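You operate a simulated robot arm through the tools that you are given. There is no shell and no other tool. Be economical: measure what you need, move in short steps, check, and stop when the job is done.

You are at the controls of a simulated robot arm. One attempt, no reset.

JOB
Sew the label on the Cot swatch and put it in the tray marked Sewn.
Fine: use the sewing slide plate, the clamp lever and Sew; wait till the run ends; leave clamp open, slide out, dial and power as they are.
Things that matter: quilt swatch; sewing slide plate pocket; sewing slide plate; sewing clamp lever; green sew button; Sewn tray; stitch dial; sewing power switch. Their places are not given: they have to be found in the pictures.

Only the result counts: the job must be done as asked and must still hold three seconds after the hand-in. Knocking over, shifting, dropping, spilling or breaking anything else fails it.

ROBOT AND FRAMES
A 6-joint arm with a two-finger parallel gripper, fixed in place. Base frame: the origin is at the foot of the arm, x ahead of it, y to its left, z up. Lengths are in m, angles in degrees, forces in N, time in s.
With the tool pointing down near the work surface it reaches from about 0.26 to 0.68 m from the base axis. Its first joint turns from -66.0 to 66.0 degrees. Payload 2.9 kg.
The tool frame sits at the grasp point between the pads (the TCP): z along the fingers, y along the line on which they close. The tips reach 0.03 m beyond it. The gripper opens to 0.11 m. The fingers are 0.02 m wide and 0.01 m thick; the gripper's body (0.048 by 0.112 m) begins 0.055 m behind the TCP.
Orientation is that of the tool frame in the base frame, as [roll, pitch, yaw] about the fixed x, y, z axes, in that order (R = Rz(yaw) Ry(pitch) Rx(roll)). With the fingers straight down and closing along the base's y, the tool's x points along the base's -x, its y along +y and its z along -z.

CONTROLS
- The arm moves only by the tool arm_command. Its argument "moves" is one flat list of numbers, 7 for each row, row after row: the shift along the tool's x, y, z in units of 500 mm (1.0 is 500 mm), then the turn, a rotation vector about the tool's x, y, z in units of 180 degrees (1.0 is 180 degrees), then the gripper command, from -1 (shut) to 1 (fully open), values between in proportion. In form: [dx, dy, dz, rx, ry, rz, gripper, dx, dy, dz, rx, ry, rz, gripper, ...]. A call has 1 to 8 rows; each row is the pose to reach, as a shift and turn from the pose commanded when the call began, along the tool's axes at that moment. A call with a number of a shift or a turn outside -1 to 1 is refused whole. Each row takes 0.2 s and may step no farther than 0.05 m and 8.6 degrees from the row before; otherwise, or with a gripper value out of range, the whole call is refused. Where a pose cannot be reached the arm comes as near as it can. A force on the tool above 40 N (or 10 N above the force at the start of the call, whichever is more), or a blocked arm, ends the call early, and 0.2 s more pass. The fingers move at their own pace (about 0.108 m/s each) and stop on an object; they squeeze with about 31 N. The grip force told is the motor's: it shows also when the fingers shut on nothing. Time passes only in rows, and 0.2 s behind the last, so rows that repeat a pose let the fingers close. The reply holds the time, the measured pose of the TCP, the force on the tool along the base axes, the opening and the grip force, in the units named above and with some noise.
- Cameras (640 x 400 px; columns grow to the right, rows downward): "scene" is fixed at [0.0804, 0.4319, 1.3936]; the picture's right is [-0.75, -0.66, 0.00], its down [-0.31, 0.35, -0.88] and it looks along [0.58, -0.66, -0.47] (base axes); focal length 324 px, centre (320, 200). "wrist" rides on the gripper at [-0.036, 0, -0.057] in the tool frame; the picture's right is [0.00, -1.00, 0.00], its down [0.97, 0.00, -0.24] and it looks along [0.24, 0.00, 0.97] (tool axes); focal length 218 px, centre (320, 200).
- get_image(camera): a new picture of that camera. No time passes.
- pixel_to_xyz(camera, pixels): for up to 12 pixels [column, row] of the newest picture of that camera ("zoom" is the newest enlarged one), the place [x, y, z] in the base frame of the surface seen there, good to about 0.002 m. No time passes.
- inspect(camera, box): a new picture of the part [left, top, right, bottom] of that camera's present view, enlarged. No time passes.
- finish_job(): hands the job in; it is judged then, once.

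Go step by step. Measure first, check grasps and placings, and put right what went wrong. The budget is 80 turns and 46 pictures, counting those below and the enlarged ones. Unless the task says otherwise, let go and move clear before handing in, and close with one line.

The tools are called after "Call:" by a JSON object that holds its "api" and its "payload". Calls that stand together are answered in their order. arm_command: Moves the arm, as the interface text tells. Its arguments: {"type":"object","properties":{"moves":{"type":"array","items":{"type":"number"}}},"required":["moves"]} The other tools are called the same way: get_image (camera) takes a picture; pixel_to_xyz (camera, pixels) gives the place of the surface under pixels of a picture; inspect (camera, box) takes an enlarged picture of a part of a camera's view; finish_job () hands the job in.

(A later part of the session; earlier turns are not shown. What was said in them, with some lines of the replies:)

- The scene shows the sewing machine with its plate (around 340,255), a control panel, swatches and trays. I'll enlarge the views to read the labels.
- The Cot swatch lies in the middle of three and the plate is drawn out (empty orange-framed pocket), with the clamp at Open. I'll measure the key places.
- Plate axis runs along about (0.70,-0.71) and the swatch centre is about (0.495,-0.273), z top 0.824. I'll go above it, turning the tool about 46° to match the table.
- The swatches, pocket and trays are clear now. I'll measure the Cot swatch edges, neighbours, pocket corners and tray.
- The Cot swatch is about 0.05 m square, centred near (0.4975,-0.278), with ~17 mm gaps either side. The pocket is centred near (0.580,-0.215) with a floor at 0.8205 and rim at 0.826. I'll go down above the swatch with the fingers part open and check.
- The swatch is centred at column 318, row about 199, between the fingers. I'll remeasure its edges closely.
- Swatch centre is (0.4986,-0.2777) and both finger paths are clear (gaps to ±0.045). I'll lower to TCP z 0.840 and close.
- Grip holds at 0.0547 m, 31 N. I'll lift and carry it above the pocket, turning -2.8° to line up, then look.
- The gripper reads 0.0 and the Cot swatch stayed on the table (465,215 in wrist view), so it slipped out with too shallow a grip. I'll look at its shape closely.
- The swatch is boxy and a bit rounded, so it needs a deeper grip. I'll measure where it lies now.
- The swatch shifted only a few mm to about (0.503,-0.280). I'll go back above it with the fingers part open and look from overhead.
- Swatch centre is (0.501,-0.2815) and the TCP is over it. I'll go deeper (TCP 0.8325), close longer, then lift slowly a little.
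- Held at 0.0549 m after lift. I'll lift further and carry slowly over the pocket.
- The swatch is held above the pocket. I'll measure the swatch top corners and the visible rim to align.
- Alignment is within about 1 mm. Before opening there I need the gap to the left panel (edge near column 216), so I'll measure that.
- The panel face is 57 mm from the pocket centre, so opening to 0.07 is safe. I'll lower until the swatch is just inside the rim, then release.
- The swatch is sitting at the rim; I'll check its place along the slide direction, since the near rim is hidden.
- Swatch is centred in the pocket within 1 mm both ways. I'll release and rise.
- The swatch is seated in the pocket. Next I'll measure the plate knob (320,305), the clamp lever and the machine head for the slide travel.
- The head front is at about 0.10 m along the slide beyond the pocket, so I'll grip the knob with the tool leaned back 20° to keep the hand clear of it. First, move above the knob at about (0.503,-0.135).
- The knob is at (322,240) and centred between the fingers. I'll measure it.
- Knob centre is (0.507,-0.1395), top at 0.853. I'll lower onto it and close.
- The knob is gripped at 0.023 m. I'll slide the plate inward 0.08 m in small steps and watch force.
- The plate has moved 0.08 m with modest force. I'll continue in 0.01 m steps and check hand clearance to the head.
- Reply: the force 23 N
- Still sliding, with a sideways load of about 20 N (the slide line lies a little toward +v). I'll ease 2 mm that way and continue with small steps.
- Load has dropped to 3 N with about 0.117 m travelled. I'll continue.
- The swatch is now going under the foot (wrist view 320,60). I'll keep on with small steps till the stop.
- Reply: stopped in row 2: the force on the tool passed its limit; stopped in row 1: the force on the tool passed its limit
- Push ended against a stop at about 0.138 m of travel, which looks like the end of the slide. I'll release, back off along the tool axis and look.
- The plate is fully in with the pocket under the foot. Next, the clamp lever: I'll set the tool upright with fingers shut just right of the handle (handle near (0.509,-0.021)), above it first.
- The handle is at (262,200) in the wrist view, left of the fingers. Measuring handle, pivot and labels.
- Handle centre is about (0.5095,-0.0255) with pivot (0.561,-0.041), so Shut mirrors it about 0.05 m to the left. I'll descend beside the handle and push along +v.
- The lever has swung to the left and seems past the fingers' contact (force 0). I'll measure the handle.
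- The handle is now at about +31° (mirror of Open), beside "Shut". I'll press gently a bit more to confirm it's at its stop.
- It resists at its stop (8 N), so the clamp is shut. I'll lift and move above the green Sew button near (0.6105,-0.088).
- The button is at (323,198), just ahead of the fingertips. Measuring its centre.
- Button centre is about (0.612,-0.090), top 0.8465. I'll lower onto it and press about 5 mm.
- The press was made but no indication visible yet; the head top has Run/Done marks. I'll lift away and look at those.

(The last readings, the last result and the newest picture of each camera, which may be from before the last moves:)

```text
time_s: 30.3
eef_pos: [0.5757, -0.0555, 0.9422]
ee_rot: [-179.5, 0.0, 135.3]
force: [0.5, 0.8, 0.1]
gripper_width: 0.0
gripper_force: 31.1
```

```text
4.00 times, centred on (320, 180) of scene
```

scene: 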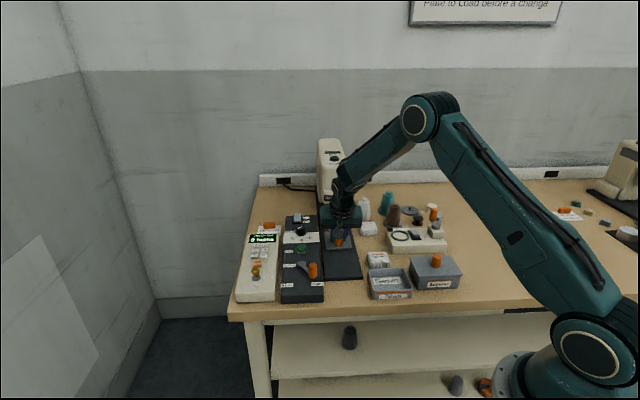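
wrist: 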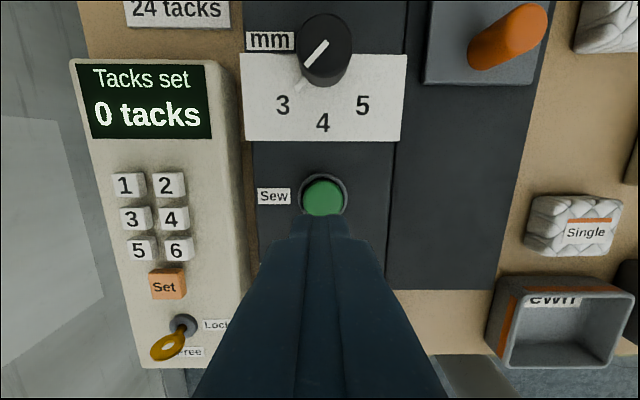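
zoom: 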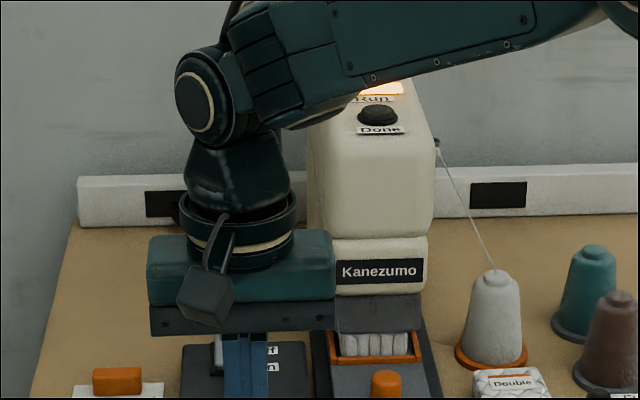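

The Run lamp is lit, so sewing has begun. While it runs I'll move above the left side of the lever handle and check clearance to the tack box and key there.

Call:
{"api": "arm_command", "payload": {"moves": [0.034, 0.028, 0, 0, 0, 0, -1, 0.067, 0.056, 0, 0, 0, 0, -1, 0.1, 0.085, 0, 0, 0, 0, -1, 0.134, 0.113, 0, 0, 0, 0, -1, 0.134, 0.113, 0, 0, 0, 0, -1, 0.134, 0.113, 0, 0, 0, 0, -1, 0.134, 0.113, 0, 0, 0, 0, -1, 0.134, 0.113, 0, 0, 0, 0, -1]}}

Call:
{"api": "get_image", "payload": {"camera": "wrist"}}

Call:
{"api": "inspect", "payload": {"camera": "scene", "box": [270, 110, 390, 230]}}

```text
time_s: 32.1
eef_pos: [0.5666, 0.0327, 0.9424]
ee_rot: [-179.6, 0.2, 135.3]
force: [0.6, 0.1, -0.1]
gripper_width: 0.0002
gripper_force: 31.2
```

```text
11 pictures are left
```

wrist: 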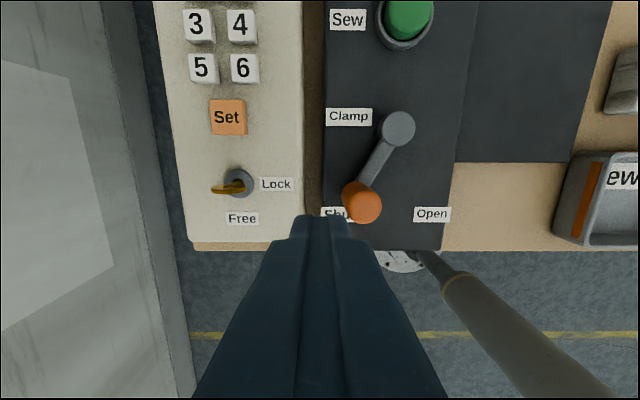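

```text
3.33 times, centred on (330, 170) of scene
```

zoom: 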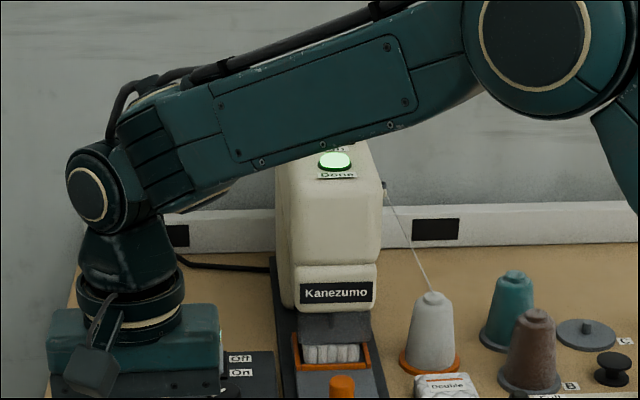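

The Done lamp is green: the run has ended. Now I'll measure the key, tack box edge and handle to descend on the lever's left.

Call:
{"api": "pixel_to_xyz", "payload": {"camera": "wrist", "pixels": [[215, 190], [235, 182], [298, 200], [302, 230], [275, 200], [362, 205], [345, 200], [380, 205], [312, 160], [330, 160]]}}

```text
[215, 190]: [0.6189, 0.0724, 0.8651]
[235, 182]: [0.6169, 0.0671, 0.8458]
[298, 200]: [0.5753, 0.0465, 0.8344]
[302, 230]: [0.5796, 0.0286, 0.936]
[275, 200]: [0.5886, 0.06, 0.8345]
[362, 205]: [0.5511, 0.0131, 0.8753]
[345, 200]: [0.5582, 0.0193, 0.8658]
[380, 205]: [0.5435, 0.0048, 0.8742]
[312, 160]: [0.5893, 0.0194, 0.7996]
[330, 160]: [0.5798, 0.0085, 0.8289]
```

The tool clears the handle by about 5 mm and the key is well away. I'll descend and push the lever back to Open.

Call:
{"api": "arm_command", "payload": {"moves": [0, 0, 0.06, 0, 0, 0, -1, 0, 0, 0.12, 0, 0, 0, -1, 0, 0, 0.12, 0, 0, 0, -1]}}

Call:
{"api": "arm_command", "payload": {"moves": [0.002, -0.02, 0, 0, 0, 0, -1, 0.004, -0.04, 0, 0, 0, 0, -1, 0.006, -0.06, 0, 0, 0, 0, -1, 0.006, -0.08, 0, 0, 0, 0, -1, 0.005, -0.1, 0, 0, 0, 0, -1, 0.003, -0.115, 0, 0, 0, 0, -1, 0, -0.122, 0, 0, 0, 0, -1, 0, -0.126, 0, 0, 0, 0, -1]}}

Call:
{"api": "get_image", "payload": {"camera": "wrist"}}

```text
time_s: 32.9
eef_pos: [0.5685, 0.0338, 0.8826]
ee_rot: [-179.5, 0.2, 135.4]
force: [-0.4, -0.2, -0.2]
gripper_width: 0.0001
gripper_force: 30.7
```

```text
time_s: 34.7
eef_pos: [0.5231, -0.0113, 0.8818]
ee_rot: [-179.8, 0.2, 135.8]
force: [7.2, 10.8, 2.4]
gripper_width: 0.0
gripper_force: 31.2
```

```text
9 pictures are left
```

wrist: 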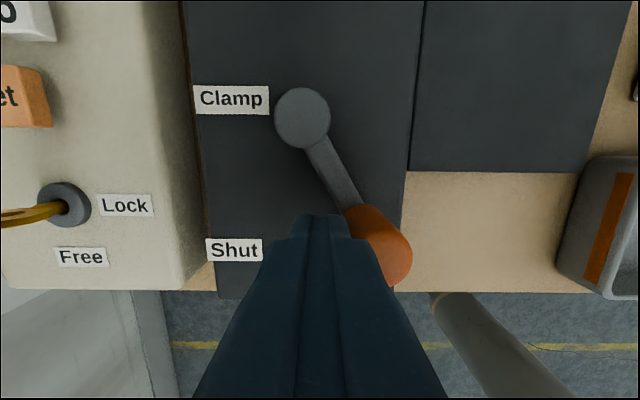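

The lever is back at Open against its stop. I'll back off, rise and return to the pre-grasp pose by the plate knob, leaned back again.

Call:
{"api": "arm_command", "payload": {"moves": [0, 0.012, 0, 0, 0, 0, -1, 0, 0.012, -0.08, 0, 0, 0, -1, -0.04, -0.01, -0.138, 0, -0.01, 0, -1, -0.11, -0.05, -0.138, 0, -0.03, 0, -1, -0.18, -0.09, -0.138, 0, -0.05, 0, -1, -0.25, -0.13, -0.138, 0, -0.07, 0, -0.2, -0.32, -0.17, -0.138, 0, -0.09, 0, -0.2, -0.37, -0.199, -0.138, 0, -0.103, 0, -0.2]}}

Call:
{"api": "get_image", "payload": {"camera": "wrist"}}

```text
time_s: 36.5
eef_pos: [0.5818, -0.2109, 0.9519]
ee_rot: [-179.4, 18.6, 135.5]
force: [-0.5, -0.1, 0.0]
gripper_width: 0.0442
gripper_force: 0.0
```

```text
8 pictures are left
```

wrist: 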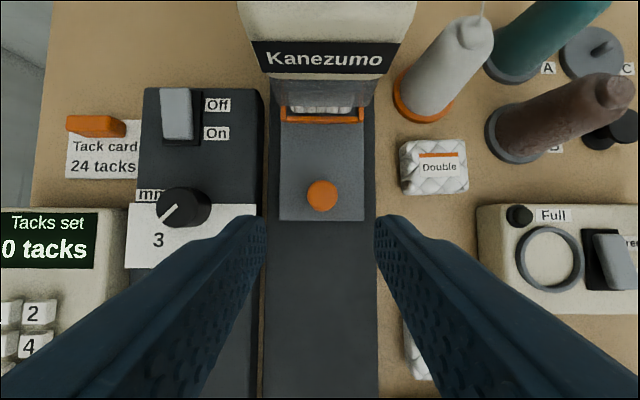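

The view matches the earlier retreat (knob at 322,195), so I'll advance 0.1 m along the tool axis and grip the knob.

Call:
{"api": "arm_command", "payload": {"moves": [0, -0.001, 0.07, 0, 0, 0, -0.2, 0, -0.001, 0.14, 0, 0, 0, -0.2, 0, -0.001, 0.196, 0, 0, 0, -0.2, 0, -0.001, 0.196, 0, 0, 0, -0.2, 0, -0.001, 0.196, 0, 0, 0, -1, 0, -0.001, 0.196, 0, 0, 0, -1]}}

```text
time_s: 37.9
eef_pos: [0.6044, -0.2368, 0.8582]
ee_rot: [-179.5, 18.6, 135.5]
force: [-0.1, -0.8, -2.0]
gripper_width: 0.0234
gripper_force: 44.8
```

Knob gripped. I'll pull the plate back out along the slide, about 0.138 m.

Call:
{"api": "arm_command", "payload": {"moves": [0.019, 0, -0.0064, 0, 0, 0, -1, 0.057, 0, -0.0191, 0, 0, 0, -1, 0.1, 0, -0.0337, 0, 0, 0, -1, 0.142, 0, -0.0478, 0, 0, 0, -1, 0.184, 0, -0.0619, 0, 0, 0, -1, 0.226, 0, -0.076, 0, 0, 0, -1, 0.252, 0, -0.0848, 0, 0, 0, -1, 0.2636, 0, -0.0887, 0, 0, 0, -1]}}

```text
time_s: 39.7
eef_pos: [0.5069, -0.1389, 0.8589]
ee_rot: [-179.4, 18.7, 135.4]
force: [0.1, 1.2, 7.1]
gripper_width: 0.0232
gripper_force: 44.4
```

Nearly back at the starting spot. I'll pull 4 mm more to reach the outer stop.

Call:
{"api": "arm_command", "payload": {"moves": [0.004, 0, -0.0013, 0, 0, 0, -1, 0.008, 0, -0.0026, 0, 0, 0, -1, 0.008, 0, -0.0026, 0, 0, 0, -1]}}

```text
time_s: 40.5
eef_pos: [0.5049, -0.1368, 0.8584]
ee_rot: [-179.5, 18.8, 135.4]
force: [20.0, -15.0, -15.2]
gripper_width: 0.0232
gripper_force: 45.3
```

Firmly at the outer stop. I'll release, retreat and come upright above the pocket to look at the swatch.

Call:
{"api": "arm_command", "payload": {"moves": [0, 0, 0, 0, 0, 0, -0.2, 0, 0, 0, 0, 0, 0, -0.2, 0, 0, -0.06, 0, 0, 0, -0.2, 0, 0, -0.12, 0, 0, 0, 0.25, -0.083, -0.002, -0.102, 0, 0.035, 0, 0.25, -0.166, -0.004, -0.084, 0, 0.07, 0, 0.25, -0.249, -0.005, -0.0666, 0, 0.1045, 0, 0.25, -0.249, -0.005, -0.0666, 0, 0.1045, 0, 0.25]}}

Call:
{"api": "get_image", "payload": {"camera": "wrist"}}

```text
time_s: 42.3
eef_pos: [0.5764, -0.2128, 0.9325]
ee_rot: [-179.5, -0.2, 135.3]
force: [0.1, 0.0, 0.2]
gripper_width: 0.0688
gripper_force: 0.1
```

```text
7 pictures are left
```

wrist: 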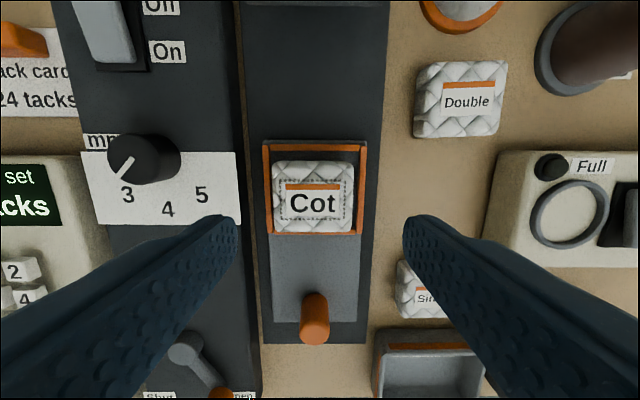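

The label is stitched (dashed seam around it). I'll measure swatch and rim for the pick-up.

Call:
{"api": "pixel_to_xyz", "payload": {"camera": "wrist", "pixels": [[278, 166], [350, 166], [278, 227], [350, 227], [314, 195], [274, 195], [354, 195], [267, 190], [361, 190], [314, 147], [314, 234], [430, 375]]}}

```text
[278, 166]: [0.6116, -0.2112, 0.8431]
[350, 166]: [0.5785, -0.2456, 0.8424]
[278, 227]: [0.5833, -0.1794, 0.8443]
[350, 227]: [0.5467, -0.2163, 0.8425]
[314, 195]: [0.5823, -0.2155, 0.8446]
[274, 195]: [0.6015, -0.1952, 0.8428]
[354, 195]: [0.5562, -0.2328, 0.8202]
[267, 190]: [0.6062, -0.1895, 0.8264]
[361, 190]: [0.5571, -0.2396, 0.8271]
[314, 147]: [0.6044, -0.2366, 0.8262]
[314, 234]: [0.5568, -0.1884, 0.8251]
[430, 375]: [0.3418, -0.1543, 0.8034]
```

Swatch centre is (0.580,-0.213). I'll lower so the tips are just above the rim (TCP 0.857), close, then lift slowly.

Call:
{"api": "arm_command", "payload": {"moves": [-0.0055, 0.005, 0.06, 0, 0, 0, 0.25, -0.0055, 0.005, 0.12, 0, 0, 0, 0.25, -0.0055, 0.005, 0.151, 0, 0, 0, 0.25, -0.0055, 0.005, 0.151, 0, 0, 0, 0.25]}}

Call:
{"api": "arm_command", "payload": {"moves": [0, 0, 0.001, 0, 0, 0, -1, 0, 0, 0.001, 0, 0, 0, -1, 0, 0, 0.001, 0, 0, 0, -1, 0, 0, 0.001, 0, 0, 0, -1, 0, 0, -0.004, 0, 0, 0, -1, 0, 0, -0.01, 0, 0, 0, -1, 0, 0, -0.018, 0, 0, 0, -1, 0, 0, -0.028, 0, 0, 0, -1]}}

```text
time_s: 43.3
eef_pos: [0.5818, -0.2155, 0.8575]
ee_rot: [-179.6, 0.0, 135.3]
force: [-2.7, -0.4, 13.0]
gripper_width: 0.0677
gripper_force: 0.1
```

```text
time_s: 45.1
eef_pos: [0.5808, -0.2137, 0.8702]
ee_rot: [-179.4, -0.3, 135.3]
force: [0.1, 0.4, 0.3]
gripper_width: 0.0549
gripper_force: 30.3
```

Held at 0.0549 m with the swatch rising. I'll lift on to about z 0.93 and travel gently toward the Sewn tray.

Call:
{"api": "arm_command", "payload": {"moves": [0, 0, -0.02, 0, 0, 0, -1, 0, 0, -0.05, 0, 0, 0, -1, 0, 0, -0.085, 0, 0, 0, -1, 0, 0, -0.12, 0, 0, 0, -1, 0.02, -0.012, -0.12, 0, 0, 0, -1, 0.06, -0.035, -0.12, 0, 0, 0, -1, 0.11, -0.065, -0.12, 0, 0, 0, -1, 0.16, -0.095, -0.12, 0, 0, 0, -1]}}

Call:
{"api": "arm_command", "payload": {"moves": [0.04, -0.023, 0, 0, 0, 0, -1, 0.09, -0.053, 0, 0, 0, 0, -1, 0.14, -0.083, 0, 0, 0, 0, -1, 0.18, -0.107, 0, 0, 0, 0, -1, 0.21, -0.125, 0, 0, 0, 0, -1, 0.219, -0.129, 0, 0, 0, 0, -1, 0.219, -0.129, 0, 0, 0, 0, -1]}}

Call:
{"api": "get_image", "payload": {"camera": "wrist"}}

```text
time_s: 46.9
eef_pos: [0.4926, -0.1921, 0.9309]
ee_rot: [-179.6, -0.3, 135.3]
force: [0.0, 0.4, -0.5]
gripper_width: 0.0547
gripper_force: 30.6
```

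```text
time_s: 48.5
eef_pos: [0.367, -0.1576, 0.9311]
ee_rot: [-179.5, -0.2, 135.4]
force: [0.0, 0.3, 0.4]
gripper_width: 0.0548
gripper_force: 31.2
```

```text
6 pictures are left
```

wrist: 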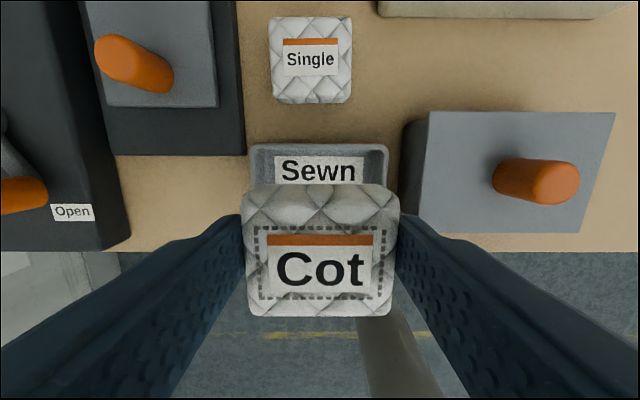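

The swatch is held above the tray. I'll measure the tray's rim from both cameras to centre it.

Call:
{"api": "pixel_to_xyz", "payload": {"camera": "wrist", "pixels": [[252, 147], [387, 147], [320, 145], [320, 152], [320, 175], [252, 180], [390, 180], [320, 195], [320, 308], [404, 200]]}}

Call:
{"api": "inspect", "payload": {"camera": "scene", "box": [350, 240, 450, 310]}}

```text
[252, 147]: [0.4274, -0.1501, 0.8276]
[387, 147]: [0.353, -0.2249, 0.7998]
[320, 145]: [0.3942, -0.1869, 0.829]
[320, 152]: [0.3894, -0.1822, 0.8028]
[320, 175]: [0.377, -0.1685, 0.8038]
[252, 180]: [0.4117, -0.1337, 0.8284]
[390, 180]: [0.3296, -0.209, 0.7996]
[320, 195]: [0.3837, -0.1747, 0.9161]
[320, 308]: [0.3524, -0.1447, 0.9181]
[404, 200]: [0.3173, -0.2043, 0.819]
```

```text
5.71 times, centred on (400, 275) of scene
```

zoom: 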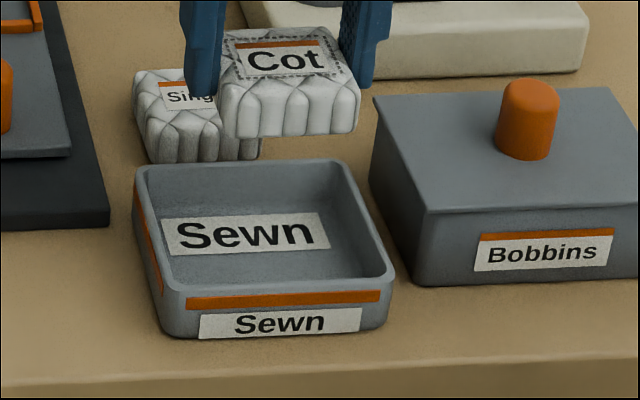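

Call:
{"api": "pixel_to_xyz", "payload": {"camera": "zoom", "pixels": [[140, 168], [345, 163], [388, 280], [170, 288], [250, 164], [280, 284], [155, 230], [368, 220], [175, 270], [330, 255], [340, 230], [430, 210]]}}

```text
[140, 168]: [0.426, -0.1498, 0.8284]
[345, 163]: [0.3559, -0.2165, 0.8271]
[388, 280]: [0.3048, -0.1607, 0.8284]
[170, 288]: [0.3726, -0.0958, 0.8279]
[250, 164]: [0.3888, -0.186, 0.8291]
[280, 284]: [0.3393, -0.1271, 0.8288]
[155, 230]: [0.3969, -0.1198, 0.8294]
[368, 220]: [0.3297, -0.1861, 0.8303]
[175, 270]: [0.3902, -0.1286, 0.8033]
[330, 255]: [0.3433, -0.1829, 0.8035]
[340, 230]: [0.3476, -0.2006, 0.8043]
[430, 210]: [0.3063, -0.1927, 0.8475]
```

The tray rim is centred at about (0.365,-0.155), inside about 0.09 by 0.07, so fingers fit inside. I'll shift 5 mm toward the operator and lower to just above the floor.

Call:
{"api": "arm_command", "payload": {"moves": [0.01, 0, 0, 0, 0, 0, -1, 0.01, 0, 0.05, 0, 0, 0, -1, 0.01, 0, 0.1, 0, 0, 0, -1, 0.01, 0, 0.14, 0, 0, 0, -1, 0.01, 0, 0.165, 0, 0, 0, -1, 0.01, 0, 0.178, 0, 0, 0, -1, 0.01, 0, 0.178, 0, 0, 0, -1]}}

Call:
{"api": "get_image", "payload": {"camera": "wrist"}}

```text
time_s: 50.1
eef_pos: [0.3643, -0.1562, 0.8408]
ee_rot: [-179.5, -0.2, 135.2]
force: [0.1, 0.0, -0.3]
gripper_width: 0.0548
gripper_force: 31.4
```

```text
4 pictures are left
```

wrist: 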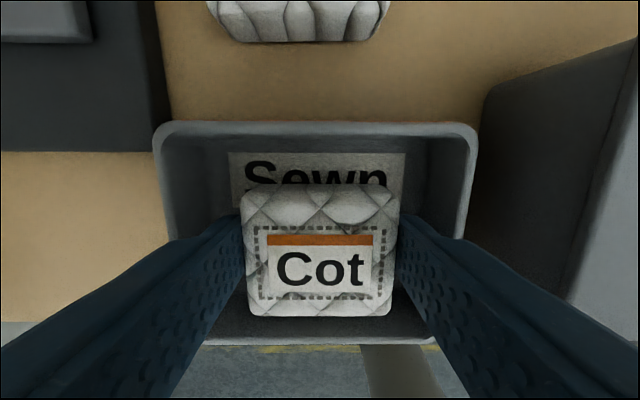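

The swatch is inside the tray with room on all sides and no contact force. I'll go 1 mm lower, open slightly and rise.

Call:
{"api": "arm_command", "payload": {"moves": [0, 0, 0.002, 0, 0, 0, -1, 0, 0, 0.002, 0, 0, 0, 0.15, 0, 0, 0.002, 0, 0, 0, 0.15, 0, 0, -0.04, 0, 0, 0, 0.15, 0, 0, -0.1, 0, 0, 0, 0.15, 0, 0, -0.18, 0, 0, 0, 0.15, 0, 0, -0.26, 0, 0, 0, 0.15, 0, 0, -0.32, 0, 0, 0, 0.15]}}

Call:
{"api": "get_image", "payload": {"camera": "wrist"}}

Call:
{"api": "inspect", "payload": {"camera": "scene", "box": [220, 150, 480, 320]}}

```text
time_s: 51.9
eef_pos: [0.3683, -0.1566, 1.0036]
ee_rot: [-179.5, -0.3, 135.3]
force: [-0.2, 0.0, 0.8]
gripper_width: 0.0631
gripper_force: 0.1
```

```text
3 pictures are left
```

wrist: 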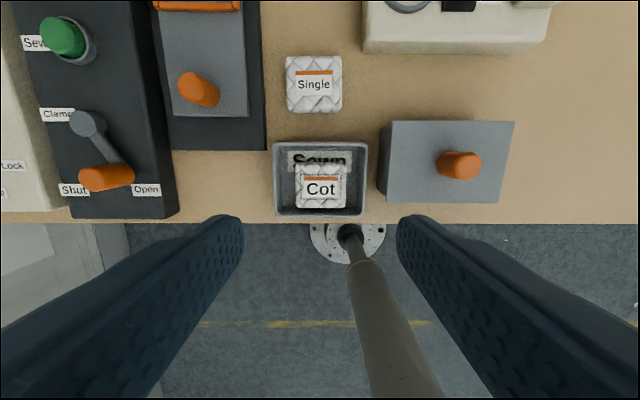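

```text
2.35 times, centred on (350, 235) of scene
```

zoom: 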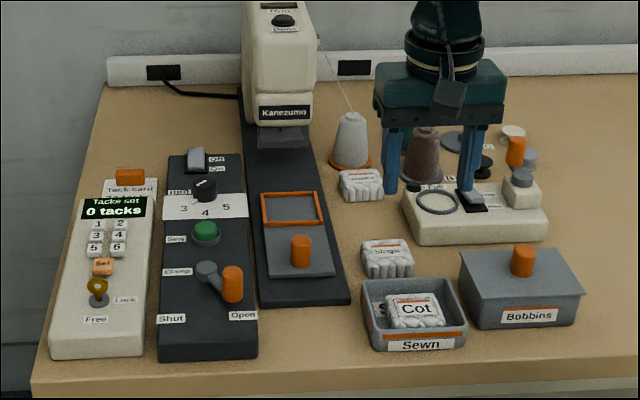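

The Cot swatch lies flat in the Sewn tray, the clamp is at Open, the plate is out, and the dial and power switch are untouched. The gripper is clear, so I'll hand in.

Call:
{"api": "finish_job", "payload": {}}

```text
The job is handed in.
```

The Cot swatch's label is sewn on and the swatch is lying in the Sewn tray. The clamp is open, the slide plate is out, and I didn't touch the dial or power. My first grip on the swatch slipped and moved it a few millimetres on the table before I picked it up again.
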